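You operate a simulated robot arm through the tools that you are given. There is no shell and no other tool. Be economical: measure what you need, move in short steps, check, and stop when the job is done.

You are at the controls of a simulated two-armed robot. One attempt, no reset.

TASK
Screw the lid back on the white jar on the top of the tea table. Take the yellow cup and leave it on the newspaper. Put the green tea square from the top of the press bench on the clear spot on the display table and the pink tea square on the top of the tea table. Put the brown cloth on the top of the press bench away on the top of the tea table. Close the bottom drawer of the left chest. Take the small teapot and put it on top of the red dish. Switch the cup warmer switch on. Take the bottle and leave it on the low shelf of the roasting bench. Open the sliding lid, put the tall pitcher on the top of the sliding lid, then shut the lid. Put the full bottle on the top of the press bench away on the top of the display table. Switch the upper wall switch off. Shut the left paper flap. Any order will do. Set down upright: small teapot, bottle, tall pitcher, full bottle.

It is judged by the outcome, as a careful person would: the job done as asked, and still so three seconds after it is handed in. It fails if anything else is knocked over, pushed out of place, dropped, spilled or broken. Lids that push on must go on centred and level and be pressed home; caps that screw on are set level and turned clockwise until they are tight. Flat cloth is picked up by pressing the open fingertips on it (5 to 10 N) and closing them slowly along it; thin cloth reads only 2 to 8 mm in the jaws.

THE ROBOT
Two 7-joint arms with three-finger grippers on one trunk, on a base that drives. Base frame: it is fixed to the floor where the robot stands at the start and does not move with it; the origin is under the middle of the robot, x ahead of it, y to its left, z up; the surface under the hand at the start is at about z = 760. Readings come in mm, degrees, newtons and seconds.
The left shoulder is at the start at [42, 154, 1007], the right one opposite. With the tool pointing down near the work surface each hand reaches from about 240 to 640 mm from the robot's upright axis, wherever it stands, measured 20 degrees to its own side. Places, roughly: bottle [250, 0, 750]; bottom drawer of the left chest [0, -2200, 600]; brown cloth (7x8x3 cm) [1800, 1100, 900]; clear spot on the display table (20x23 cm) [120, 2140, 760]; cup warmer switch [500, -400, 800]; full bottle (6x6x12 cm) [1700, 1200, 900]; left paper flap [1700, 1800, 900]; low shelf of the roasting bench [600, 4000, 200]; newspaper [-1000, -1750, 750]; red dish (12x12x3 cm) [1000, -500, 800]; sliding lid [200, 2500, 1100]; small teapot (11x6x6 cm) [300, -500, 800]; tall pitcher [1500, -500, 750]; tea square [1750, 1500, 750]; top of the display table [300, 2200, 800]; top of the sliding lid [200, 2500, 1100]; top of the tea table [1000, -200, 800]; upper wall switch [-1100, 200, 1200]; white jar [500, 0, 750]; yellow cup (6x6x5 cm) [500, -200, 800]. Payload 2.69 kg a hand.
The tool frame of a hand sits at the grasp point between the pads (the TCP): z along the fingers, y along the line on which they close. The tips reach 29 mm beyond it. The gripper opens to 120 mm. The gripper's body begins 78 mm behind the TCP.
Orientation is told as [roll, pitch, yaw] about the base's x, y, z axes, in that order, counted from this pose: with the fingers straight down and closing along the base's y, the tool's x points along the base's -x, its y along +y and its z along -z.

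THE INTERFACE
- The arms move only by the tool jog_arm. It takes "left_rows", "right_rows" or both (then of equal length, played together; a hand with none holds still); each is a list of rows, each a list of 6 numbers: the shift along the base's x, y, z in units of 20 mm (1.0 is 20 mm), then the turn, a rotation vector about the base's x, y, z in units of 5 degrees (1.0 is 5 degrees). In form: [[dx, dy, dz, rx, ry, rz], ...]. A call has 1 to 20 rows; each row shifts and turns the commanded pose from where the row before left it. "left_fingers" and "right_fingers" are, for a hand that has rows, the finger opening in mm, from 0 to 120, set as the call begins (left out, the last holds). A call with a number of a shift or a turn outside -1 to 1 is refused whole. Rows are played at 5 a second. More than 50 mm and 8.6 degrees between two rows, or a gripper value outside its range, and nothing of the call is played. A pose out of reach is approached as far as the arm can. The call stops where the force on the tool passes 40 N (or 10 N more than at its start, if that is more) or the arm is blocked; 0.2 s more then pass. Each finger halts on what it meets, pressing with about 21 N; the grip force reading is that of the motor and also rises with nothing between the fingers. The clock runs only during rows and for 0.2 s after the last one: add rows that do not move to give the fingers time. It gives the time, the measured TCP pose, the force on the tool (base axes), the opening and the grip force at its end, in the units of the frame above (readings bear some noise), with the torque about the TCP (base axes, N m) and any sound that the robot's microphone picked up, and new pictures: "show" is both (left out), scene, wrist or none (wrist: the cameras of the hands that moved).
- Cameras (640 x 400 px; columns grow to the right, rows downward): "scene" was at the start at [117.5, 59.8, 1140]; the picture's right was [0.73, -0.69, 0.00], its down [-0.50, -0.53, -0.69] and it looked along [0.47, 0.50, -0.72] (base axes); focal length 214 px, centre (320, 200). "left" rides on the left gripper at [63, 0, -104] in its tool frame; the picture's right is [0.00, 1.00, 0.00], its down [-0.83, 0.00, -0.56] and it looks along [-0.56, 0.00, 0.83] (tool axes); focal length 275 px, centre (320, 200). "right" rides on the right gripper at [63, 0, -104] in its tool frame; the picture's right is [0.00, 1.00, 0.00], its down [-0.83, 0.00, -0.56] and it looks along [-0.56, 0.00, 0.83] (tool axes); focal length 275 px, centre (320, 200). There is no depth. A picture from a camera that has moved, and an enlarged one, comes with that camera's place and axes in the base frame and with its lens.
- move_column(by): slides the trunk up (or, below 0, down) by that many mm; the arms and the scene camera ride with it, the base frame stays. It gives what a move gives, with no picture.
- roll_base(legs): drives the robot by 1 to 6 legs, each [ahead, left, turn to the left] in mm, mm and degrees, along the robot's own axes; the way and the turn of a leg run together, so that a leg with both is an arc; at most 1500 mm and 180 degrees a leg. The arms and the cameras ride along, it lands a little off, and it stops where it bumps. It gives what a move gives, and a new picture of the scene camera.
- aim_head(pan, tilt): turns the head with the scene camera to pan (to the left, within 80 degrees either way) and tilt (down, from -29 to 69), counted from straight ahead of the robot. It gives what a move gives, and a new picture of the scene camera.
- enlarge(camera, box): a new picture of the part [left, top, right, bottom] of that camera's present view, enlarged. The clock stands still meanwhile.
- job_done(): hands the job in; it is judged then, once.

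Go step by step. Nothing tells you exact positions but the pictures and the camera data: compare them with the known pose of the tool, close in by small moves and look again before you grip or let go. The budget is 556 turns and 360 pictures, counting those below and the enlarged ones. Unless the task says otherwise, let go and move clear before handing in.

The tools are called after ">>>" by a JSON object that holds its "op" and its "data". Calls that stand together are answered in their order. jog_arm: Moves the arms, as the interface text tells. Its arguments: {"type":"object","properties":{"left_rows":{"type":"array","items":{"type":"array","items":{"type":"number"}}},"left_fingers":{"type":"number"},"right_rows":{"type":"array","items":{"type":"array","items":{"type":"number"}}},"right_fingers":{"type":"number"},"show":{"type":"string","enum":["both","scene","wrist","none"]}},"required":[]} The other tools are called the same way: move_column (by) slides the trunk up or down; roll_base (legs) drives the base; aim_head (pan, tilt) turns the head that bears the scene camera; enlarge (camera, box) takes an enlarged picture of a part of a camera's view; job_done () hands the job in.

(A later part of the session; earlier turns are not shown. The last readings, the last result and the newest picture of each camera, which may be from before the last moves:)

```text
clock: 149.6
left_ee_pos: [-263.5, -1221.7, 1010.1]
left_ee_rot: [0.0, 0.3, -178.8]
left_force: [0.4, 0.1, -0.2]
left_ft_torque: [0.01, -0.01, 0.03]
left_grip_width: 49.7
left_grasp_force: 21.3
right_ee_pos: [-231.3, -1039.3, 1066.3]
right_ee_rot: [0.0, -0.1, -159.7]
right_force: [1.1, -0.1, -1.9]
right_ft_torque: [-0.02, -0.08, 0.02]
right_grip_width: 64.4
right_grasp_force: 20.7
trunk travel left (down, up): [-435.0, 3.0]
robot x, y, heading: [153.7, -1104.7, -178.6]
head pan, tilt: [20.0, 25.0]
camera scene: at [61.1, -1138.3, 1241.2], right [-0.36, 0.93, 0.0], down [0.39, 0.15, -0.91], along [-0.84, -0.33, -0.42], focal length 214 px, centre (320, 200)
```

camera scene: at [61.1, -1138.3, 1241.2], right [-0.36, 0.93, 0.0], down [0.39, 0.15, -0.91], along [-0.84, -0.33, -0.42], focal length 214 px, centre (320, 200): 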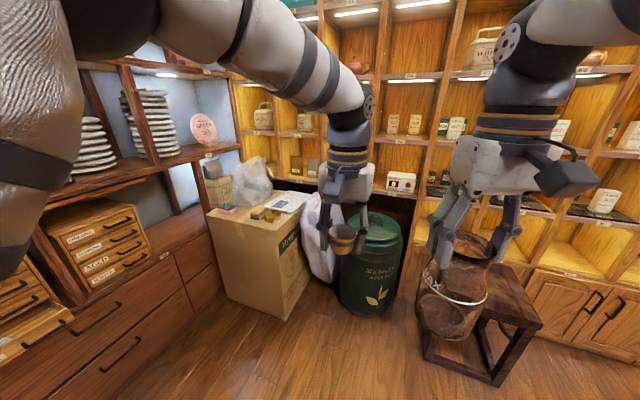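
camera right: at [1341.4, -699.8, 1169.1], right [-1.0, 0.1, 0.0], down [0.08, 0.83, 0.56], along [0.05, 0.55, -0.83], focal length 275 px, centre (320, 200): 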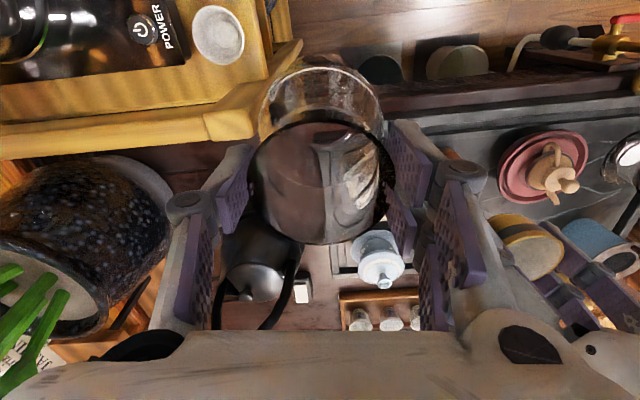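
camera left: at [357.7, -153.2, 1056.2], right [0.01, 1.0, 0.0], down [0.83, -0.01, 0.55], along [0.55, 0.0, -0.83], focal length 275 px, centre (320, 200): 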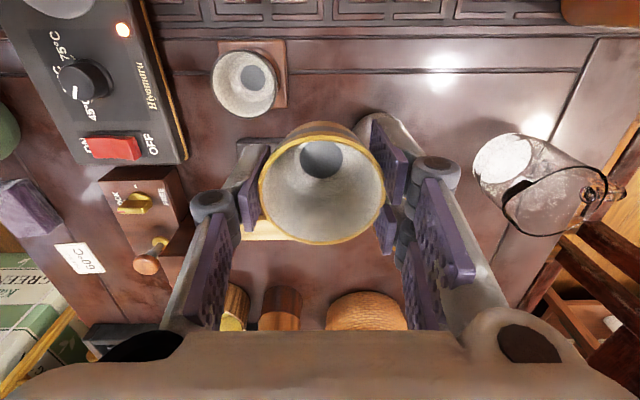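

The newspaper lies on the cardboard box near (-830,-1680). I enlarge.

>>> {"op": "enlarge", "data": {"camera": "scene", "box": [190, 140, 350, 240]}}

>>> {"op": "aim_head", "data": {"pan": 70, "tilt": 30}}

```text
4.00 times, centred on (270, 190) of scene
camera zoom: at [61.1, -1138.3, 1241.2], right [-0.36, 0.93, 0.0], down [0.39, 0.15, -0.91], along [-0.84, -0.33, -0.42], focal length 858 px, centre (520, 240)
```

zoom: 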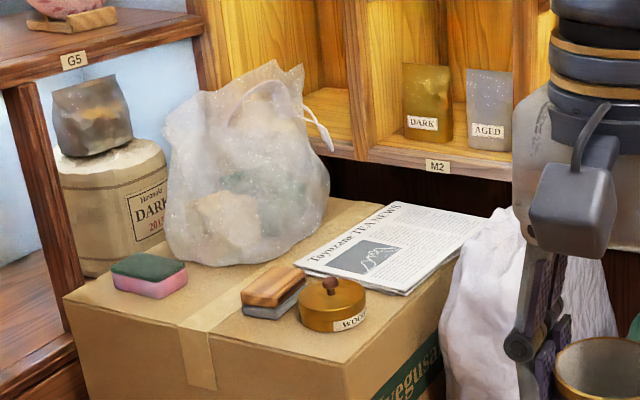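

```text
clock: 150.8
left_ee_pos: [-264.1, -1221.1, 1010.9]
left_ee_rot: [0.1, 0.3, -178.8]
left_force: [-0.6, 0.0, 0.0]
left_ft_torque: [0.01, -0.02, 0.01]
left_grip_width: 49.7
left_grasp_force: 20.7
right_ee_pos: [-232.0, -1038.3, 1066.4]
right_ee_rot: [0.1, -0.1, -159.7]
right_force: [0.8, 0.8, -1.9]
right_ft_torque: [0.01, -0.02, -0.01]
right_grip_width: 64.6
right_grasp_force: 20.6
trunk travel left (down, up): [-435.0, 3.0]
robot x, y, heading: [154.2, -1107.6, -178.3]
head pan, tilt: [70.0, 30.0]
camera scene: at [117.7, -1190.4, 1233.2], right [-0.95, 0.32, 0.0], down [0.16, 0.47, -0.87], along [-0.28, -0.82, -0.5], focal length 214 px, centre (320, 200)
```

scene: 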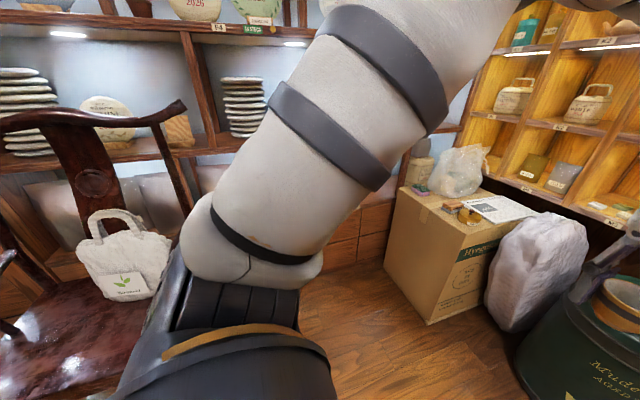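

The newspaper is near (-800,-1650), top about z 770. I drive to (-500,-1130) and turn toward it.

>>> {"op": "roll_base", "data": {"legs": [[654, 9, 0], [0, 0, 38.6]]}}

>>> {"op": "aim_head", "data": {"pan": 15, "tilt": 45}}

```text
clock: 156.3
left_ee_pos: [-755.1, -1482.6, 1010.2]
left_ee_rot: [0.0, 0.1, -140.0]
left_force: [0.9, 0.5, -0.5]
left_ft_torque: [0.02, 0.01, -0.01]
left_grip_width: 49.3
left_grasp_force: 21.5
right_ee_pos: [-843.9, -1319.9, 1066.9]
right_ee_rot: [0.1, -0.2, -120.9]
right_force: [-0.5, -0.5, -3.1]
right_ft_torque: [-0.01, 0.01, 0.08]
right_grip_width: 64.7
right_grasp_force: 20.4
trunk travel left (down, up): [-435.0, 3.0]
robot x, y, heading: [-501.7, -1131.9, -139.9]
head pan, tilt: [70.0, 30.0]
camera scene: at [-475.3, -1217.8, 1233.2], right [-0.94, -0.34, 0.0], down [-0.17, 0.47, -0.87], along [0.3, -0.81, -0.5], focal length 214 px, centre (320, 200)
```

scene: 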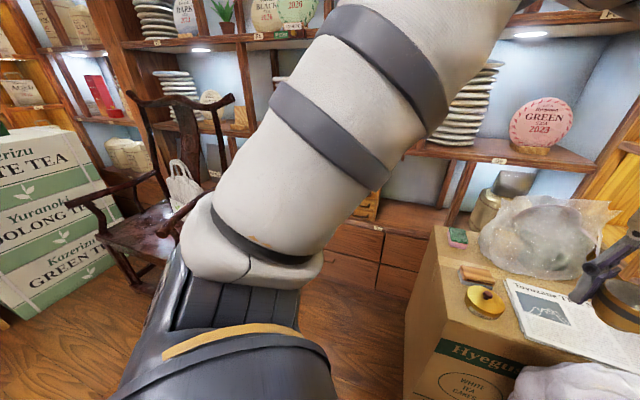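

```text
clock: 157.5
left_ee_pos: [-754.5, -1482.9, 1011.9]
left_ee_rot: [0.0, 0.1, -140.0]
left_force: [-0.7, -0.3, -0.3]
left_ft_torque: [0.03, 0.01, 0.0]
left_grip_width: 49.6
left_grasp_force: 20.7
right_ee_pos: [-843.6, -1319.5, 1065.9]
right_ee_rot: [0.1, -0.1, -120.9]
right_force: [0.2, 0.2, -1.9]
right_ft_torque: [0.02, -0.04, 0.03]
right_grip_width: 64.5
right_grasp_force: 20.9
trunk travel left (down, up): [-435.0, 3.0]
robot x, y, heading: [-502.2, -1133.4, -139.8]
head pan, tilt: [15.0, 45.0]
camera scene: at [-552.8, -1199.6, 1210.6], right [-0.82, 0.57, 0.0], down [0.4, 0.58, -0.71], along [-0.4, -0.58, -0.71], focal length 214 px, centre (320, 200)
```

scene: 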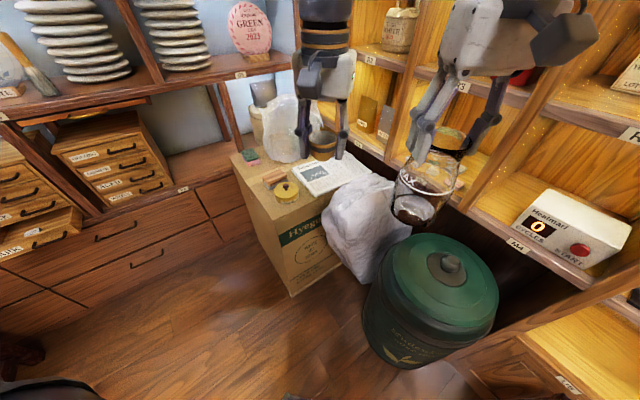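

>>> {"op": "enlarge", "data": {"camera": "left", "box": [0, 0, 640, 400]}}

>>> {"op": "enlarge", "data": {"camera": "scene", "box": [220, 120, 420, 245]}}

```text
1.00 times, centred on (320, 200) of left (not enlarged: the box is as wide or as high as the picture)
camera zoom: at [-707.0, -1442.1, 1115.9], right [0.64, -0.77, 0.0], down [-0.64, -0.53, 0.55], along [-0.42, -0.35, -0.83], focal length 275 px, centre (320, 200)
```

zoom: 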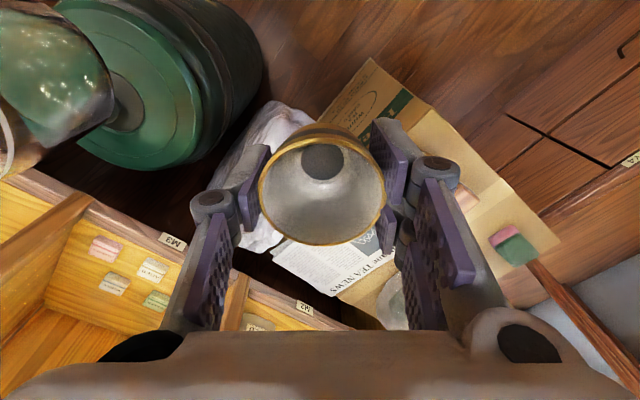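

```text
3.20 times, centred on (320, 182) of scene
camera zoom: at [-552.8, -1199.6, 1210.6], right [-0.82, 0.57, 0.0], down [0.4, 0.58, -0.71], along [-0.4, -0.58, -0.71], focal length 686 px, centre (320, 256)
```

zoom: 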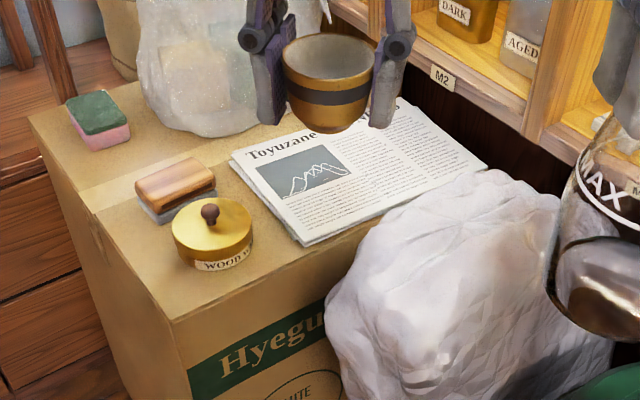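

By triangulation the box top is at z≈660 and the newspaper spans x −1140…−865, y −1860…−1665. I roll closer.

>>> {"op": "roll_base", "data": {"legs": [[168, 63, 0]]}}

>>> {"op": "enlarge", "data": {"camera": "left", "box": [0, 0, 640, 400]}}

```text
clock: 159.0
left_ee_pos: [-842.1, -1638.6, 1009.3]
left_ee_rot: [0.1, 0.1, -139.9]
left_force: [-0.3, 0.0, -0.7]
left_ft_torque: [0.03, 0.0, -0.01]
left_grip_width: 49.7
left_grasp_force: 20.7
right_ee_pos: [-929.9, -1473.8, 1065.7]
right_ee_rot: [0.1, 0.0, -120.9]
right_force: [-0.2, -0.7, -2.5]
right_ft_torque: [0.0, 0.01, -0.01]
right_grip_width: 64.5
right_grasp_force: 21.1
trunk travel left (down, up): [-435.0, 3.0]
robot x, y, heading: [-585.9, -1285.4, -140.0]
head pan, tilt: [15.0, 45.0]
camera scene: at [-640.1, -1355.7, 1210.5], right [-0.82, 0.57, 0.0], down [0.4, 0.58, -0.71], along [-0.4, -0.58, -0.71], focal length 214 px, centre (320, 200)
```

scene: 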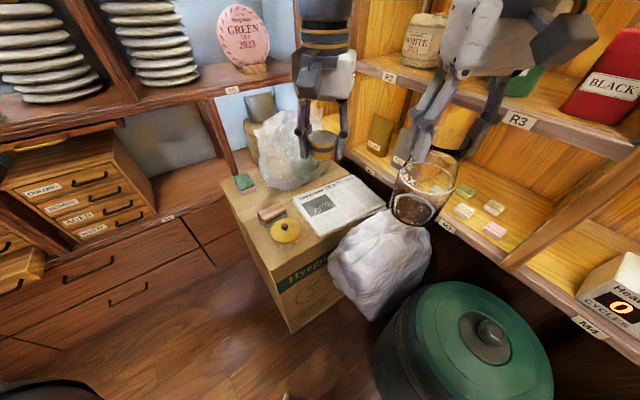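

```text
1.00 times, centred on (320, 200) of left (not enlarged: the box is as wide or as high as the picture)
camera zoom: at [-794.1, -1598.2, 1115.8], right [0.64, -0.77, 0.0], down [-0.64, -0.53, 0.55], along [-0.42, -0.35, -0.83], focal length 275 px, centre (320, 200)
```

zoom: 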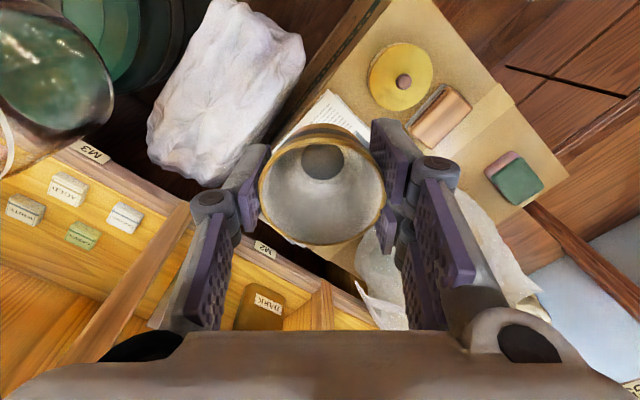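

I lower the column 120 mm, then bring the cup over the newspaper.

>>> {"op": "move_column", "data": {"by": -120}}

>>> {"op": "jog_arm", "data": {"left_rows": [[-0.75, -0.85, 0, 0, 0, 0], [-0.75, -0.85, 0, 0, 0, 0], [-0.75, -0.85, 0, 0, 0, 0], [-0.75, -0.85, 0, 0, 0, 0], [-0.75, -0.85, 0, 0, 0, 0], [-0.65, -0.75, 0, 0, 0, 0], [0, 0, -1, 0, 0, 0], [0, 0, -1, 0, 0, 0], [0, 0, -1, 0, 0, 0], [0, 0, -1, 0, 0, 0]], "show": "both"}}

```text
clock: 160.5
left_ee_pos: [-840.4, -1639.0, 891.0]
left_ee_rot: [0.1, 0.1, -140.1]
left_force: [-0.5, -0.7, -1.4]
left_ft_torque: [-0.03, 0.01, 0.0]
left_grip_width: 49.5
left_grasp_force: 21.1
right_ee_pos: [-929.5, -1475.2, 947.2]
right_ee_rot: [0.0, -0.3, -120.9]
right_force: [0.6, -0.3, -1.8]
right_ft_torque: [0.01, 0.02, -0.01]
right_grip_width: 64.1
right_grasp_force: 21.1
trunk travel left (down, up): [-315.0, 123.0]
robot x, y, heading: [-586.6, -1290.5, -139.7]
head pan, tilt: [15.0, 45.0]
```

```text
clock: 162.7
left_ee_pos: [-929.8, -1737.7, 809.0]
left_ee_rot: [0.1, 0.2, -140.0]
left_force: [0.9, 0.1, -0.6]
left_ft_torque: [-0.01, -0.02, 0.01]
left_grip_width: 49.5
left_grasp_force: 20.5
right_ee_pos: [-930.2, -1474.7, 945.3]
right_ee_rot: [0.0, -0.2, -120.9]
right_force: [-1.1, 0.0, -2.6]
right_ft_torque: [0.04, -0.02, -0.02]
right_grip_width: 64.3
right_grasp_force: 21.0
trunk travel left (down, up): [-315.0, 123.0]
robot x, y, heading: [-589.7, -1287.1, -140.0]
head pan, tilt: [15.0, 45.0]
camera scene: at [-704.1, -1409.3, 1073.9], right [-0.82, 0.57, 0.0], down [0.4, 0.58, -0.71], along [-0.4, -0.58, -0.71], focal length 214 px, centre (320, 200)
camera left: at [-881.2, -1697.3, 915.3], right [0.64, -0.77, 0.0], down [-0.64, -0.53, 0.55], along [-0.42, -0.35, -0.83], focal length 275 px, centre (320, 200)
```

scene: 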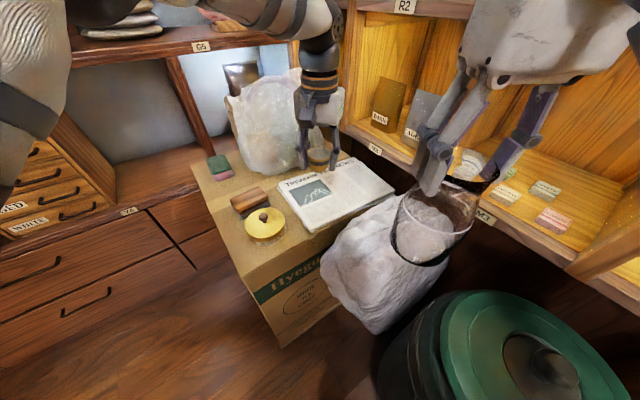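
left: 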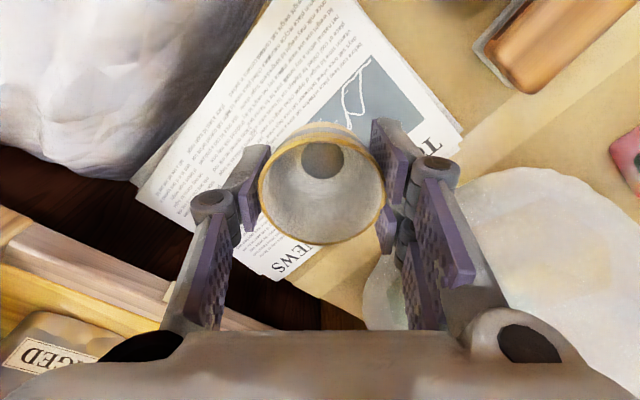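

The cup is above the middle of the paper. I lower it.

>>> {"op": "jog_arm", "data": {"left_rows": [[0, 0, -1, 0, 0, 0], [0, 0, -1, 0, 0, 0], [0, 0, -1, 0, 0, 0], [0, 0, -0.5, 0, 0, 0]], "show": "wrist"}}

>>> {"op": "enlarge", "data": {"camera": "scene", "box": [220, 100, 420, 225]}}

```text
clock: 163.7
left_ee_pos: [-929.9, -1738.6, 740.6]
left_ee_rot: [0.0, 0.2, -140.0]
left_force: [0.1, -0.5, -1.1]
left_ft_torque: [0.02, 0.04, 0.01]
left_grip_width: 49.2
left_grasp_force: 21.4
right_ee_pos: [-931.0, -1474.7, 945.3]
right_ee_rot: [0.1, -0.1, -120.9]
right_force: [-0.2, -0.2, -2.8]
right_ft_torque: [-0.01, 0.02, -0.01]
right_grip_width: 64.1
right_grasp_force: 20.5
trunk travel left (down, up): [-315.0, 123.0]
robot x, y, heading: [-586.5, -1288.0, -139.9]
head pan, tilt: [15.0, 45.0]
camera left: at [-881.9, -1697.6, 845.8], right [0.64, -0.77, 0.0], down [-0.64, -0.53, 0.55], along [-0.42, -0.36, -0.83], focal length 275 px, centre (320, 200)
```

left: 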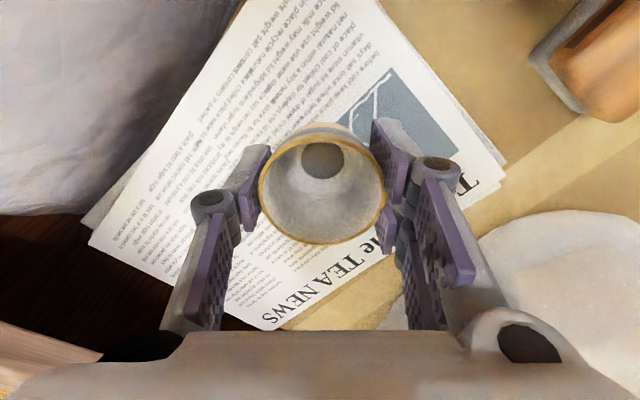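

```text
3.20 times, centred on (320, 162) of scene
camera zoom: at [-704.0, -1409.3, 1073.9], right [-0.82, 0.57, 0.0], down [0.4, 0.58, -0.71], along [-0.4, -0.58, -0.71], focal length 686 px, centre (320, 320)
```

zoom: 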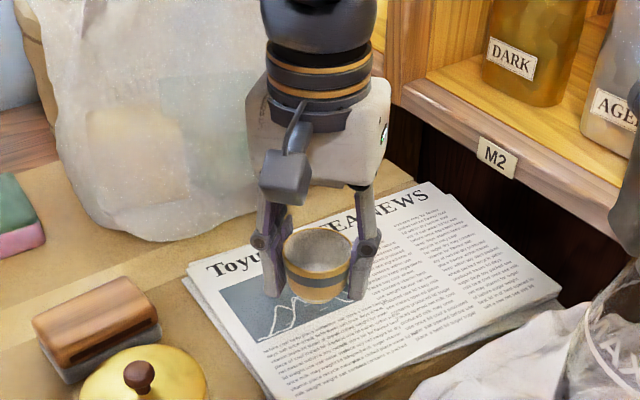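

Cup is right over the paper. I lower slowly to contact.

>>> {"op": "jog_arm", "data": {"left_rows": [[0, 0, -0.5, 0, 0, 0], [0, 0, -0.4, 0, 0, 0], [0, 0, -0.3, 0, 0, 0]], "show": "none"}}

>>> {"op": "jog_arm", "data": {"left_rows": [[0, 0, -0.2, 0, 0, 0], [0, 0, -0.2, 0, 0, 0], [0, 0, -0.2, 0, 0, 0]], "show": "none"}}

```text
clock: 164.5
left_ee_pos: [-928.7, -1737.9, 716.6]
left_ee_rot: [0.1, 0.2, -140.0]
left_force: [-0.4, 0.5, -0.3]
left_ft_torque: [-0.01, -0.02, 0.02]
left_grip_width: 49.7
left_grasp_force: 21.0
right_ee_pos: [-929.8, -1475.1, 944.7]
right_ee_rot: [0.1, -0.2, -121.0]
right_force: [-0.5, 0.0, -2.5]
right_ft_torque: [-0.03, 0.01, 0.01]
right_grip_width: 64.1
right_grasp_force: 21.3
trunk travel left (down, up): [-315.0, 123.0]
robot x, y, heading: [-586.1, -1283.6, -139.6]
head pan, tilt: [15.0, 45.0]
```

```text
clock: 165.3
left_ee_pos: [-929.2, -1737.6, 704.9]
left_ee_rot: [0.0, 0.0, -139.9]
left_force: [2.2, -0.9, 13.5]
left_ft_torque: [-0.09, 0.05, 0.02]
left_grip_width: 50.6
left_grasp_force: 21.3
right_ee_pos: [-929.3, -1474.3, 946.2]
right_ee_rot: [0.1, -0.1, -120.9]
right_force: [0.0, 0.0, -2.9]
right_ft_torque: [0.03, -0.02, 0.0]
right_grip_width: 64.1
right_grasp_force: 20.8
trunk travel left (down, up): [-315.0, 123.0]
robot x, y, heading: [-586.1, -1285.9, -139.9]
head pan, tilt: [15.0, 45.0]
```

Contact. I ease up, open, lift and check.

>>> {"op": "jog_arm", "data": {"left_rows": [[0, 0, 0.1, 0, 0, 0], [0, 0, 0, 0, 0, 0], [0, 0, 0, 0, 0, 0], [0, 0, 0.5, 0, 0, 0], [0, 0, 1, 0, 0, 0], [0, 0, 1, 0, 0, 0], [0, 0, 1, 0, 0, 0], [0, 0, 1, 0, 0, 0], [0, 0, 1, 0, 0, 0], [0.75, 0.85, 1, 0, 0, 0], [0.75, 0.85, 1, 0, 0, 0], [0.75, 0.85, 1, 0, 0, 0], [0.75, 0.85, 1, 0, 0, 0], [0.75, 0.85, 0, 0, 0, 0]], "left_fingers": 80, "show": "scene"}}

>>> {"op": "aim_head", "data": {"pan": 75, "tilt": 35}}

```text
clock: 168.3
left_ee_pos: [-853.3, -1654.2, 898.0]
left_ee_rot: [0.1, 0.1, -139.8]
left_force: [-0.1, 0.8, 0.5]
left_ft_torque: [-0.01, 0.03, 0.0]
left_grip_width: 80.2
left_grasp_force: 0.1
right_ee_pos: [-929.6, -1473.4, 945.8]
right_ee_rot: [0.1, -0.1, -120.9]
right_force: [-0.8, -0.1, -2.5]
right_ft_torque: [0.04, -0.01, -0.01]
right_grip_width: 64.0
right_grasp_force: 21.2
trunk travel left (down, up): [-315.0, 123.0]
robot x, y, heading: [-586.0, -1289.7, -139.9]
head pan, tilt: [15.0, 45.0]
camera scene: at [-703.8, -1409.2, 1074.0], right [-0.82, 0.57, 0.0], down [0.4, 0.58, -0.71], along [-0.4, -0.58, -0.71], focal length 214 px, centre (320, 200)
```

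scene: 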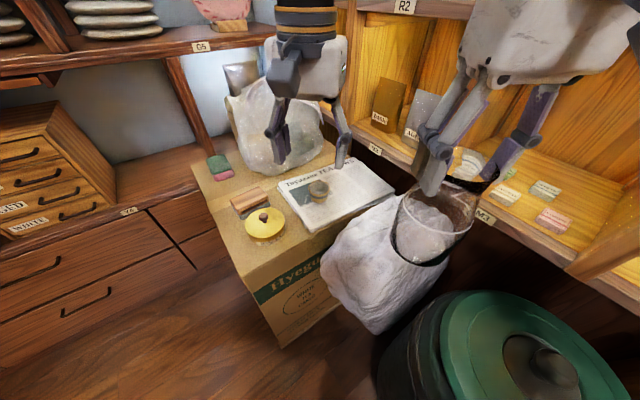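

```text
clock: 169.6
left_ee_pos: [-853.9, -1652.6, 895.6]
left_ee_rot: [0.1, 0.1, -140.0]
left_force: [-0.3, 0.6, 0.3]
left_ft_torque: [-0.01, 0.0, 0.03]
left_grip_width: 80.2
left_grasp_force: 0.0
right_ee_pos: [-930.2, -1475.2, 946.6]
right_ee_rot: [0.1, -0.1, -120.9]
right_force: [-0.2, -0.1, -2.8]
right_ft_torque: [0.03, 0.0, 0.02]
right_grip_width: 64.0
right_grasp_force: 20.5
trunk travel left (down, up): [-315.0, 123.0]
robot x, y, heading: [-585.7, -1287.0, -140.1]
head pan, tilt: [75.0, 35.0]
camera scene: at [-620.2, -1422.2, 1088.8], right [-0.91, -0.42, 0.0], down [-0.24, 0.52, -0.82], along [0.35, -0.74, -0.57], focal length 214 px, centre (320, 200)
```

scene: 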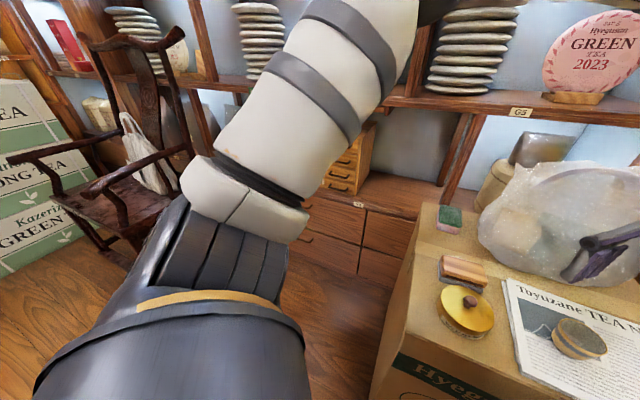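

I check the cup closely.

>>> {"op": "enlarge", "data": {"camera": "scene", "box": [500, 270, 640, 357]}}

```text
4.57 times, centred on (570, 314) of scene
camera zoom: at [-620.2, -1422.2, 1088.8], right [-0.91, -0.42, 0.0], down [-0.24, 0.52, -0.82], along [0.35, -0.74, -0.57], focal length 980 px, centre (-823, -319)
```

zoom: 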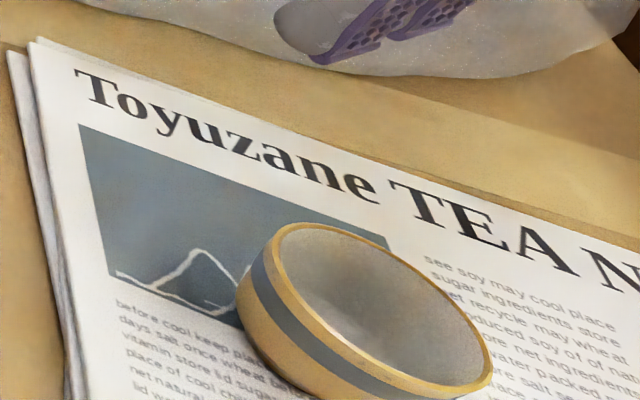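

>>> {"op": "enlarge", "data": {"camera": "left", "box": [120, 0, 520, 250]}}

```text
1.60 times, centred on (320, 125) of left
camera zoom: at [-806.8, -1613.2, 1002.1], right [0.64, -0.77, 0.0], down [-0.64, -0.53, 0.55], along [-0.42, -0.36, -0.83], focal length 440 px, centre (320, 320)
```

zoom: 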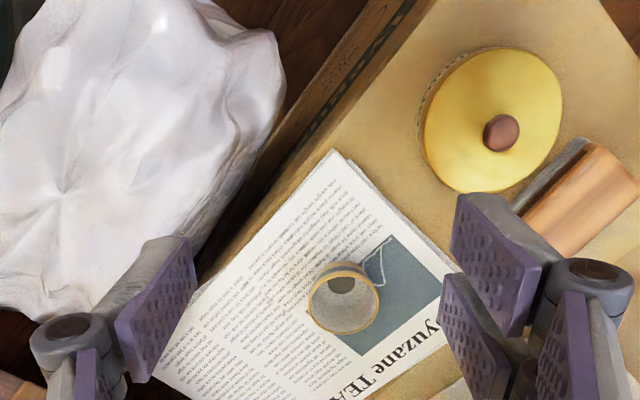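

Cup is upright on the paper. Next the left chest's bottom drawer: I drive to about (0,-1300) facing -y and look.

>>> {"op": "roll_base", "data": {"legs": [[-441, 387, 0], [0, 0, 50]]}}

>>> {"op": "aim_head", "data": {"pan": 0, "tilt": 30}}

```text
clock: 175.4
left_ee_pos: [112.0, -1738.9, 897.0]
left_ee_rot: [0.1, 0.2, -89.4]
left_force: [0.8, 0.0, -0.2]
left_ft_torque: [0.01, -0.02, 0.02]
left_grip_width: 80.3
left_grasp_force: 0.1
right_ee_pos: [-75.5, -1682.9, 946.4]
right_ee_rot: [0.2, -0.2, -70.3]
right_force: [-0.2, -0.2, -2.3]
right_ft_torque: [0.03, -0.02, 0.02]
right_grip_width: 63.8
right_grasp_force: 20.7
trunk travel left (down, up): [-315.0, 123.0]
robot x, y, heading: [-2.5, -1300.9, -89.2]
head pan, tilt: [75.0, 35.0]
camera scene: at [82.0, -1409.5, 1088.8], right [-0.25, -0.97, 0.0], down [-0.56, 0.14, -0.82], along [0.79, -0.2, -0.57], focal length 214 px, centre (320, 200)
```

scene: 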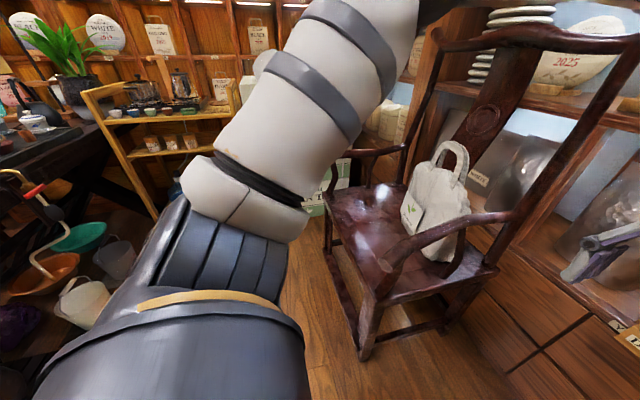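

```text
clock: 176.9
left_ee_pos: [111.7, -1739.2, 896.4]
left_ee_rot: [0.1, 0.3, -89.4]
left_force: [0.6, -0.6, 0.2]
left_ft_torque: [-0.02, 0.0, -0.03]
left_grip_width: 80.3
left_grasp_force: 0.0
right_ee_pos: [-75.1, -1684.1, 946.9]
right_ee_rot: [0.2, -0.1, -70.2]
right_force: [0.3, -0.1, -1.7]
right_ft_torque: [0.04, 0.0, 0.06]
right_grip_width: 63.6
right_grasp_force: 20.8
trunk travel left (down, up): [-315.0, 123.0]
robot x, y, heading: [-4.4, -1299.4, -89.5]
head pan, tilt: [0.0, 30.0]
camera scene: at [-2.2, -1478.2, 1096.5], right [-1.0, -0.01, 0.0], down [-0.01, 0.5, -0.87], along [0.01, -0.87, -0.5], focal length 214 px, centre (320, 200)
```

scene: 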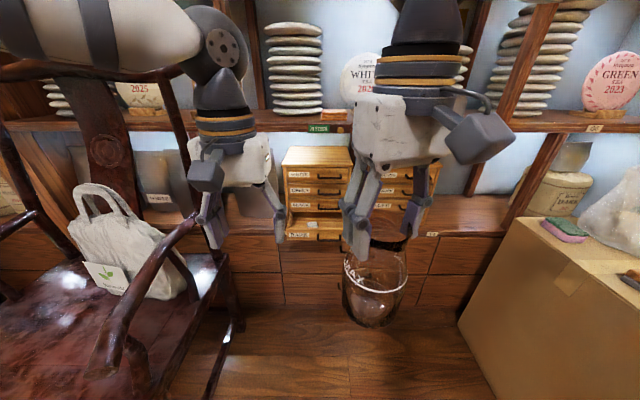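

>>> {"op": "enlarge", "data": {"camera": "scene", "box": [240, 130, 400, 255]}}

```text
3.20 times, centred on (320, 192) of scene
camera zoom: at [-2.2, -1478.2, 1096.5], right [-1.0, -0.01, 0.0], down [-0.01, 0.5, -0.87], along [0.01, -0.87, -0.5], focal length 686 px, centre (320, 224)
```

zoom: 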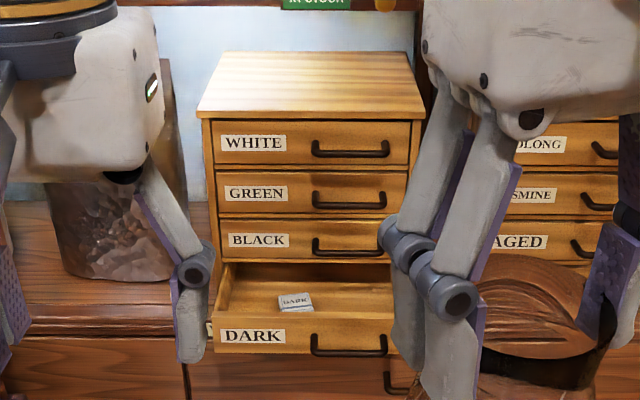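

The DARK bottom drawer of the left chest is open; its front is about (20,-2050,630). I lower the closed left hand to drawer height and shift the pitcher hand aside before rolling in.

>>> {"op": "jog_arm", "data": {"left_rows": [[-0.3, 0.2, -1, 0, 0, 0], [-0.3, 0.2, -1, 0, 0, 0], [-0.3, 0.2, -1, 0, 0, 0], [-0.3, 0.2, -1, 0, 0, 0], [-0.3, 0.2, -1, 0, 0, 0], [-0.3, 0.2, -1, 0, 0, 0], [-0.3, 0.2, -1, 0, 0, 0], [-0.3, 0.2, -1, 0, 0, 0], [-0.3, 0.2, -1, 0, 0, 0], [-0.3, 0.2, -1, 0, 0, 0], [-0.3, 0.2, -1, 0, 0, 0], [-0.3, 0.2, -1, 0, 0, 0], [-0.3, 0, -0.8, 0, 0, 0]], "right_rows": [[-0.7, 0.25, 0, 0, 0, 0], [-0.7, 0.25, 0, 0, 0, 0], [-0.7, 0.25, 0, 0, 0, 0], [-0.7, 0.25, 0, 0, 0, 0], [-0.7, 0.25, 0, 0, 0, 0], [-0.7, 0.25, 0, 0, 0, 0], [-0.7, 0.25, 0, 0, 0, 0], [-0.7, 0.25, 0, 0, 0, 0], [-0.7, 0.25, 0, 0, 0, 0], [-0.7, 0.25, 0, 0, 0, 0], [-0.7, 0.25, 0, 0, 0, 0], [-0.7, 0.25, 0, 0, 0, 0], [0, 0, 0, 0, 0, 0]], "left_fingers": 0, "show": "scene"}}

```text
clock: 179.7
left_ee_pos: [33.4, -1691.0, 642.1]
left_ee_rot: [0.1, 0.2, -89.4]
left_force: [0.2, -0.1, 0.1]
left_ft_torque: [0.0, 0.01, -0.03]
left_grip_width: 0.0
left_grasp_force: 21.6
right_ee_pos: [-243.5, -1624.6, 946.2]
right_ee_rot: [0.1, 0.0, -70.2]
right_force: [-1.1, -0.4, -2.8]
right_ft_torque: [0.03, 0.02, 0.03]
right_grip_width: 63.6
right_grasp_force: 21.4
trunk travel left (down, up): [-315.0, 123.0]
robot x, y, heading: [-6.0, -1299.8, -89.2]
head pan, tilt: [0.0, 30.0]
camera scene: at [-2.4, -1478.3, 1096.5], right [-1.0, -0.01, 0.0], down [-0.01, 0.5, -0.87], along [0.01, -0.87, -0.5], focal length 214 px, centre (320, 200)
```

scene: 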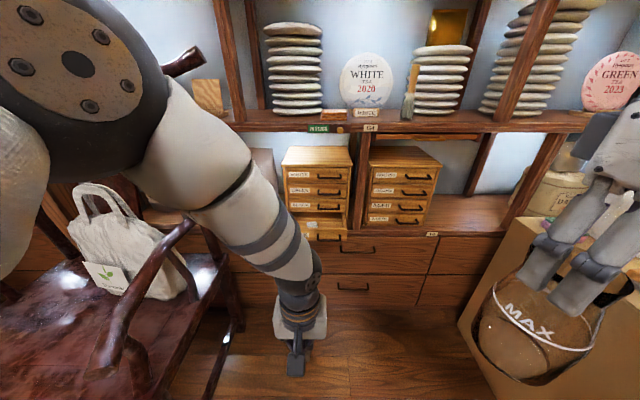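

>>> {"op": "roll_base", "data": {"legs": [[250, 0, 0]]}}

>>> {"op": "enlarge", "data": {"camera": "left", "box": [0, 0, 640, 400]}}

```text
clock: 181.5
left_ee_pos: [36.0, -1940.6, 639.8]
left_ee_rot: [0.1, 0.2, -89.6]
left_force: [0.0, 1.1, -0.6]
left_ft_torque: [-0.01, -0.02, 0.02]
left_grip_width: 0.0
left_grasp_force: 21.3
right_ee_pos: [-239.6, -1872.6, 944.7]
right_ee_rot: [0.1, 0.0, -70.4]
right_force: [-0.2, -0.1, -2.8]
right_ft_torque: [0.0, 0.02, -0.02]
right_grip_width: 63.4
right_grasp_force: 20.6
trunk travel left (down, up): [-315.0, 123.0]
robot x, y, heading: [0.5, -1547.1, -89.4]
head pan, tilt: [0.0, 30.0]
camera scene: at [0.4, -1727.4, 1096.5], right [-1.0, -0.01, 0.0], down [-0.01, 0.5, -0.87], along [0.01, -0.87, -0.5], focal length 214 px, centre (320, 200)
```

scene: 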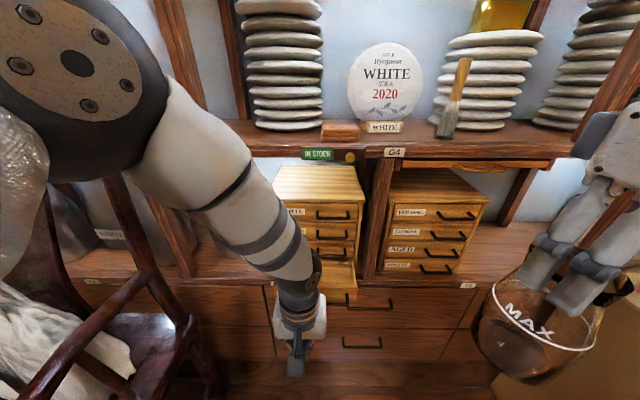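

```text
1.00 times, centred on (320, 200) of left (not enlarged: the box is as wide or as high as the picture)
camera zoom: at [35.0, -1877.1, 746.1], right [1.0, 0.0, 0.0], down [0.0, -0.83, 0.55], along [0.0, -0.55, -0.83], focal length 275 px, centre (320, 200)
```

zoom: 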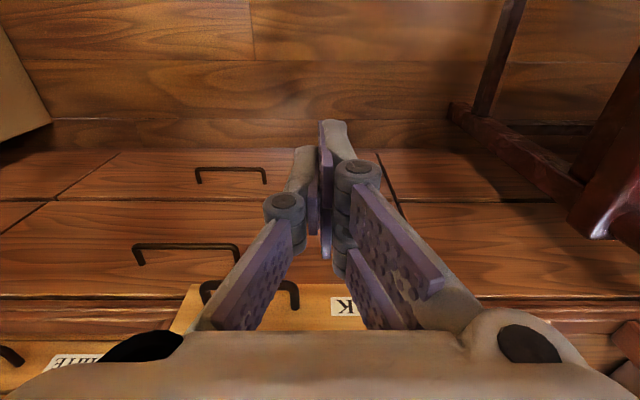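

The drawer front is about y=-2050. I tilt the hand 45° so the fingertips lead, and raise slightly.

>>> {"op": "jog_arm", "data": {"left_rows": [[0, 0, 0.5, -1, 0, 0], [0, 0, 0, -1, 0, 0], [0, 0, 0, -1, 0, 0], [0, 0, 0, -1, 0, 0], [0, 0, 0, -1, 0, 0], [0, 0, 0, -1, 0, 0], [0, 0, 0, -1, 0, 0], [0, 0, 0, -1, 0, 0], [0, 0, 0, -1, 0, 0], [0, 0, 0, 0, 0, 0]], "show": "wrist"}}

```text
clock: 183.7
left_ee_pos: [39.5, -1939.2, 649.9]
left_ee_rot: [-0.5, -44.9, -89.2]
left_force: [-0.2, 0.0, -0.3]
left_ft_torque: [0.02, -0.01, 0.04]
left_grip_width: 0.0
left_grasp_force: 20.9
left hand out of reach, approached as far as the arm can: row 4
right_ee_pos: [-241.1, -1872.6, 945.7]
right_ee_rot: [0.1, -0.1, -70.5]
right_force: [0.3, 0.6, -2.3]
right_ft_torque: [0.02, 0.01, 0.01]
right_grip_width: 63.3
right_grasp_force: 20.9
trunk travel left (down, up): [-315.0, 123.0]
robot x, y, heading: [0.6, -1548.7, -89.4]
head pan, tilt: [0.0, 30.0]
camera left: at [38.9, -1820.6, 680.7], right [1.0, 0.01, 0.0], down [0.0, -0.2, 0.98], along [0.0, -0.98, -0.2], focal length 275 px, centre (320, 200)
```

left: 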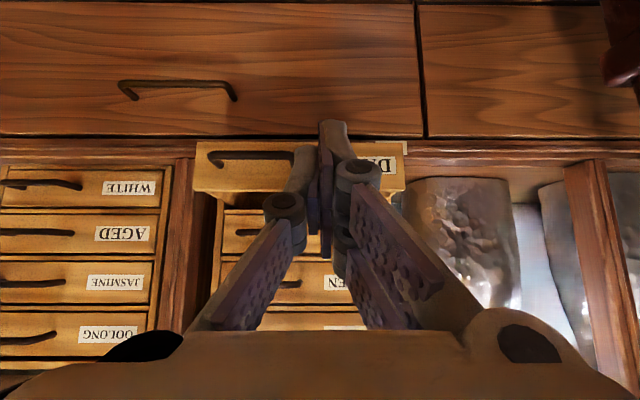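

The drawer front spans about z 580–627, so I lower 25 mm and advance.

>>> {"op": "jog_arm", "data": {"left_rows": [[0, 0, -0.6, 0, 0, 0], [0, 0, -0.6, 0, 0, 0], [0, -1, 0, 0, 0, 0], [0, -1, 0, 0, 0, 0], [0, -1, 0, 0, 0, 0], [0, -1, 0, 0, 0, 0], [0, -0.5, 0, 0, 0, 0], [0, 0, 0, 0, 0, 0]], "show": "wrist"}}

```text
clock: 185.5
left_ee_pos: [39.3, -2029.3, 625.9]
left_ee_rot: [-0.5, -44.8, -89.2]
left_force: [0.2, -1.3, 0.1]
left_ft_torque: [0.02, 0.05, 0.01]
left_grip_width: 0.1
left_grasp_force: 20.9
right_ee_pos: [-239.8, -1871.2, 945.1]
right_ee_rot: [0.1, 0.0, -70.5]
right_force: [0.2, 0.3, -3.1]
right_ft_torque: [0.01, -0.02, -0.01]
right_grip_width: 63.4
right_grasp_force: 20.9
trunk travel left (down, up): [-315.0, 123.0]
robot x, y, heading: [-1.1, -1545.6, -89.4]
head pan, tilt: [0.0, 30.0]
camera left: at [38.3, -1910.4, 656.8], right [1.0, 0.0, 0.0], down [0.0, -0.2, 0.98], along [0.0, -0.98, -0.2], focal length 275 px, centre (320, 200)
```

left: 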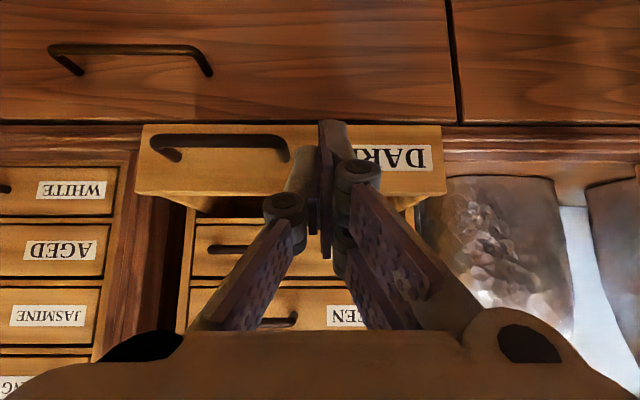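

>>> {"op": "jog_arm", "data": {"left_rows": [[0, 0, -0.75, 0, 0, 0], [0, -1, 0, 0, 0, 0], [0, -1, 0, 0, 0, 0], [0, -0.5, 0, 0, 0, 0], [0, -0.5, 0, 0, 0, 0]], "show": "wrist"}}

```text
clock: 186.7
left_ee_pos: [39.9, -2089.1, 611.2]
left_ee_rot: [-0.3, -44.7, -89.2]
left_force: [0.2, 0.3, -0.7]
left_ft_torque: [0.0, -0.02, -0.04]
left_grip_width: 0.2
left_grasp_force: 21.2
right_ee_pos: [-240.3, -1872.3, 946.5]
right_ee_rot: [0.1, -0.2, -70.5]
right_force: [0.0, 0.4, -2.8]
right_ft_torque: [0.02, 0.0, 0.01]
right_grip_width: 63.5
right_grasp_force: 21.0
trunk travel left (down, up): [-315.0, 123.0]
robot x, y, heading: [-0.1, -1548.3, -89.5]
head pan, tilt: [0.0, 30.0]
camera left: at [38.6, -1970.7, 641.9], right [1.0, 0.01, 0.0], down [0.0, -0.2, 0.98], along [0.0, -0.98, -0.2], focal length 275 px, centre (320, 200)
```

left: 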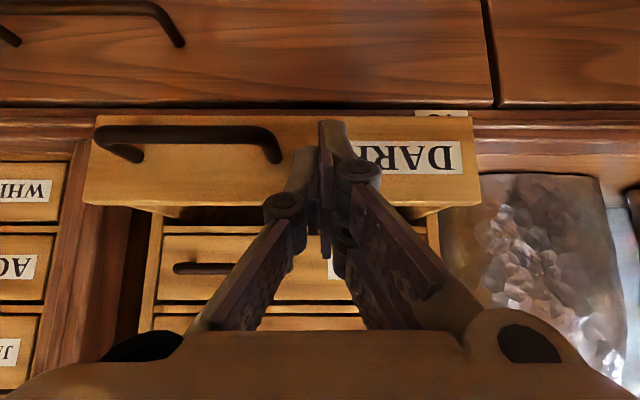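

The drawer front is further (y≈-2150). I pull the hand back 60, roll 90 mm closer, then push.

>>> {"op": "jog_arm", "data": {"left_rows": [[0, 1, 0, 0, 0, 0], [0, 1, 0, 0, 0, 0], [0, 1, 0, 0, 0, 0]], "right_rows": [[0, 1, 0, 0, 0, 0], [0, 0.5, 0, 0, 0, 0], [0, 0, 0, 0, 0, 0]], "show": "none"}}

>>> {"op": "roll_base", "data": {"legs": [[80, 0, 0]]}}

>>> {"op": "jog_arm", "data": {"left_rows": [[0, -1, -0.25, 0, 0, 0], [0, -1, -0.25, 0, 0, 0], [0, -0.5, 0, 0, 0, 0], [0, -0.5, 0, 0, 0, 0], [0, -0.5, 0, 0, 0, 0], [0, -0.5, 0, 0, 0, 0], [0, -0.5, 0, 0, 0, 0], [0, -0.5, 0, 0, 0, 0]], "show": "wrist"}}

```text
clock: 187.5
left_ee_pos: [40.2, -2029.0, 612.3]
left_ee_rot: [-0.3, -44.8, -89.2]
left_force: [0.4, 0.4, 0.3]
left_ft_torque: [0.01, 0.01, 0.0]
left_grip_width: 0.0
left_grasp_force: 21.2
right_ee_pos: [-241.4, -1840.8, 945.9]
right_ee_rot: [0.1, -0.1, -70.4]
right_force: [0.5, -0.2, -1.8]
right_ft_torque: [-0.01, 0.01, -0.04]
right_grip_width: 63.3
right_grasp_force: 20.9
trunk travel left (down, up): [-315.0, 123.0]
robot x, y, heading: [3.6, -1551.6, -89.5]
head pan, tilt: [0.0, 30.0]
```

```text
clock: 188.6
left_ee_pos: [41.7, -2110.5, 610.8]
left_ee_rot: [-0.5, -44.8, -89.4]
left_force: [-0.6, -1.1, -0.4]
left_ft_torque: [-0.01, -0.04, 0.04]
left_grip_width: 0.0
left_grasp_force: 21.0
right_ee_pos: [-240.0, -1923.8, 944.8]
right_ee_rot: [0.1, -0.1, -70.5]
right_force: [-0.3, -0.8, -3.9]
right_ft_torque: [0.06, 0.02, 0.0]
right_grip_width: 63.4
right_grasp_force: 20.9
trunk travel left (down, up): [-315.0, 123.0]
robot x, y, heading: [2.1, -1627.6, -89.3]
head pan, tilt: [0.0, 30.0]
camera scene: at [1.3, -1807.9, 1096.4], right [-1.0, -0.01, 0.0], down [-0.01, 0.5, -0.87], along [0.01, -0.87, -0.5], focal length 214 px, centre (320, 200)
```

scene: 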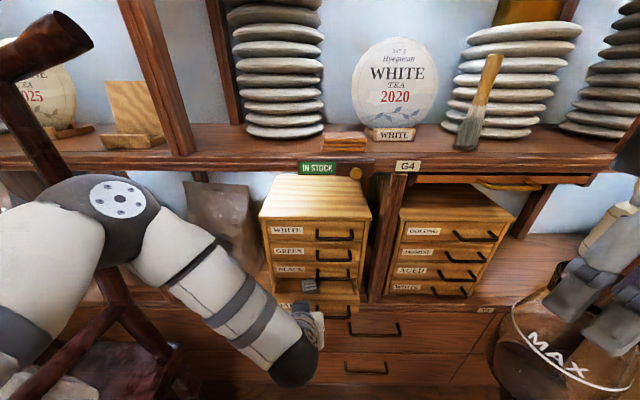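

```text
clock: 189.9
left_ee_pos: [40.6, -2175.3, 598.1]
left_ee_rot: [-0.5, -43.9, -89.3]
left_force: [2.2, 17.9, 6.8]
left_ft_torque: [-0.15, -0.04, 0.08]
left_grip_width: 0.0
left_grasp_force: 20.5
right_ee_pos: [-239.2, -1920.8, 944.3]
right_ee_rot: [0.0, -0.2, -70.3]
right_force: [-0.4, -0.9, -2.7]
right_ft_torque: [0.04, 0.04, -0.01]
right_grip_width: 63.5
right_grasp_force: 20.7
trunk travel left (down, up): [-315.0, 123.0]
robot x, y, heading: [-4.6, -1625.8, -89.4]
head pan, tilt: [0.0, 30.0]
stopped in row 6 (left hand): the force on the tool passed its limit at 51 N (the readings are from after the stop); the commanded pose is now the measured one
camera left: at [38.8, -2058.2, 630.6], right [1.0, 0.0, 0.0], down [0.0, -0.21, 0.98], along [0.0, -0.98, -0.21], focal length 275 px, centre (320, 200)
```

left: 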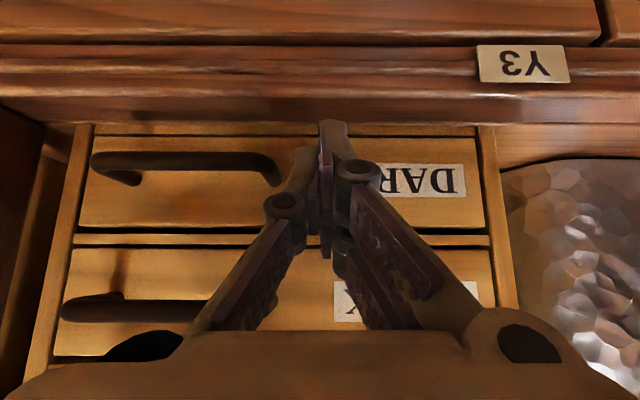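

The drawer is flush and closed. I retract and straighten the hand, then check.

>>> {"op": "jog_arm", "data": {"left_rows": [[0, 1, 0, 0, 0, 0], [0, 1, 0, 0, 0, 0], [0, 1, 0.3, 1, 0, 0], [0, 1, 0.3, 1, 0, 0], [0, 0, 0.3, 1, 0, 0], [0, 0, 1, 1, 0, 0], [0, 0, 1, 1, 0, 0], [0, 0, 1, 1, 0, 0], [0, 0, 1, 1, 0, 0], [0, 0, 1, 1, 0, 0], [0, 0, 1, 0.9, 0, 0], [0, 0, 1, 0, 0, 0], [0, 0, 1, 0, 0, 0], [0, 0, 1, 0, 0, 0], [0, 0, 1, 0, 0, 0], [0, 0, 1, 0, 0, 0], [0, 0, 1, 0, 0, 0]], "show": "none"}}

>>> {"op": "roll_base", "data": {"legs": [[-300, 0, 0]]}}

>>> {"op": "enlarge", "data": {"camera": "scene", "box": [240, 130, 400, 255]}}

```text
clock: 193.5
left_ee_pos: [39.2, -2098.4, 858.6]
left_ee_rot: [0.0, 0.4, -89.4]
left_force: [0.1, 0.7, 0.1]
left_ft_torque: [0.01, 0.0, 0.0]
left_grip_width: 0.2
left_grasp_force: 21.0
right_ee_pos: [-239.0, -1922.6, 946.1]
right_ee_rot: [0.2, 0.0, -70.4]
right_force: [-1.2, -0.4, -2.3]
right_ft_torque: [0.01, 0.0, 0.0]
right_grip_width: 63.4
right_grasp_force: 20.6
trunk travel left (down, up): [-315.0, 123.0]
robot x, y, heading: [-2.7, -1626.1, -89.2]
head pan, tilt: [0.0, 30.0]
```

```text
clock: 195.6
left_ee_pos: [36.6, -1799.0, 857.7]
left_ee_rot: [0.2, 0.5, -89.3]
left_force: [-0.1, -0.1, 0.0]
left_ft_torque: [-0.03, 0.01, -0.03]
left_grip_width: 0.1
left_grasp_force: 20.6
right_ee_pos: [-243.9, -1622.0, 944.8]
right_ee_rot: [0.1, -0.2, -70.3]
right_force: [-0.2, 0.2, -2.4]
right_ft_torque: [0.03, -0.02, -0.01]
right_grip_width: 63.4
right_grasp_force: 21.2
trunk travel left (down, up): [-315.0, 123.0]
robot x, y, heading: [-2.7, -1327.7, -89.2]
head pan, tilt: [0.0, 30.0]
camera scene: at [-2.0, -1506.9, 1096.6], right [-1.0, -0.01, 0.0], down [-0.01, 0.5, -0.87], along [0.01, -0.87, -0.5], focal length 214 px, centre (320, 200)
```

scene: 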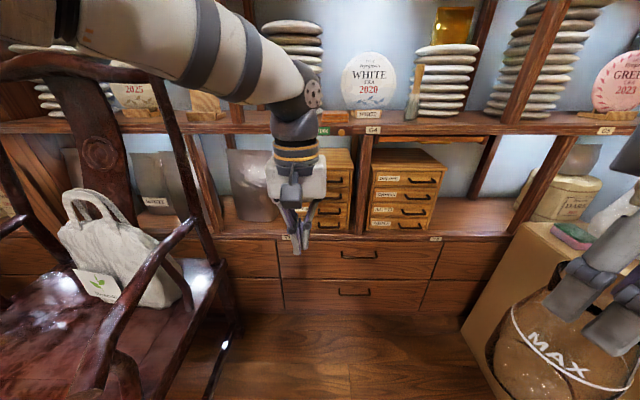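

```text
3.20 times, centred on (320, 192) of scene
camera zoom: at [-2.0, -1506.9, 1096.6], right [-1.0, -0.01, 0.0], down [-0.01, 0.5, -0.87], along [0.01, -0.87, -0.5], focal length 686 px, centre (320, 224)
```

zoom: 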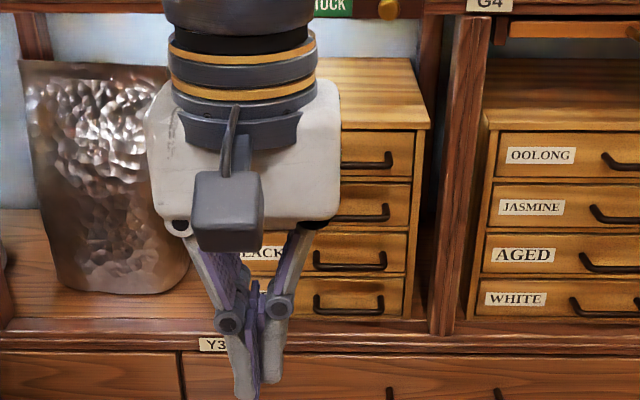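

Drawer closed. Now to the wall switch near (-1100,190,1240): I turn to face -x and drive there.

>>> {"op": "roll_base", "data": {"legs": [[0, 0, -90.8], [100, -1000, 0], [250, -478, 0]]}}

>>> {"op": "aim_head", "data": {"pan": 0, "tilt": 0}}

```text
clock: 211.2
left_ee_pos: [-813.7, 117.2, 857.0]
left_ee_rot: [0.1, 0.4, 179.4]
left_force: [-0.3, 0.4, -0.4]
left_ft_torque: [0.0, -0.04, -0.03]
left_grip_width: 0.0
left_grasp_force: 21.0
right_ee_pos: [-630.7, 393.0, 945.2]
right_ee_rot: [0.1, -0.1, -161.4]
right_force: [0.4, 0.7, -2.8]
right_ft_torque: [-0.02, -0.02, 0.02]
right_grip_width: 63.2
right_grasp_force: 20.8
trunk travel left (down, up): [-315.0, 123.0]
robot x, y, heading: [-342.7, 149.4, 179.6]
head pan, tilt: [0.0, 30.0]
camera scene: at [-522.4, 150.2, 1096.5], right [0.01, 1.0, 0.0], down [0.5, 0.0, -0.87], along [-0.87, 0.01, -0.5], focal length 214 px, centre (320, 200)
```

scene: 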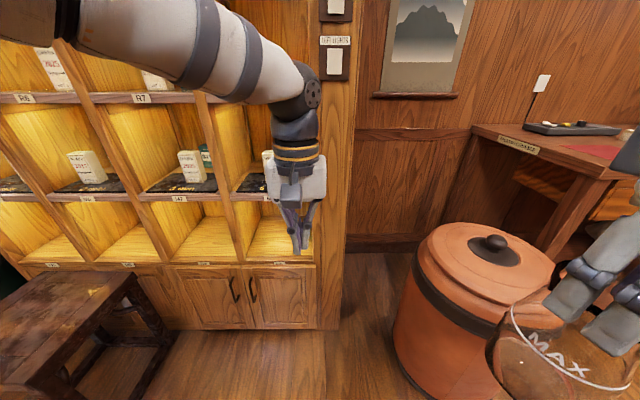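

```text
clock: 212.1
left_ee_pos: [-813.0, 118.6, 857.1]
left_ee_rot: [0.0, 0.4, 179.4]
left_force: [0.2, -0.5, 0.6]
left_ft_torque: [0.02, -0.03, -0.05]
left_grip_width: 0.0
left_grasp_force: 21.6
right_ee_pos: [-630.4, 392.9, 945.1]
right_ee_rot: [0.2, -0.2, -161.4]
right_force: [-0.6, -0.2, -2.5]
right_ft_torque: [0.01, 0.02, -0.02]
right_grip_width: 62.9
right_grasp_force: 21.5
trunk travel left (down, up): [-315.0, 123.0]
robot x, y, heading: [-344.9, 144.6, 179.7]
head pan, tilt: [0.0, 0.0]
camera scene: at [-521.9, 150.0, 1144.8], right [0.01, 1.0, 0.0], down [0.0, 0.0, -1.0], along [-1.0, 0.01, 0.0], focal length 214 px, centre (320, 200)
```

scene: 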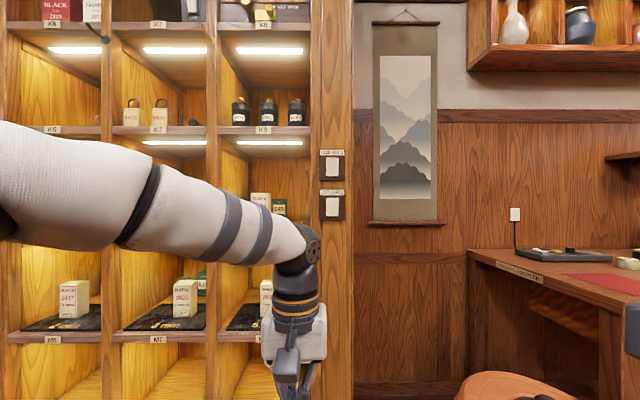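

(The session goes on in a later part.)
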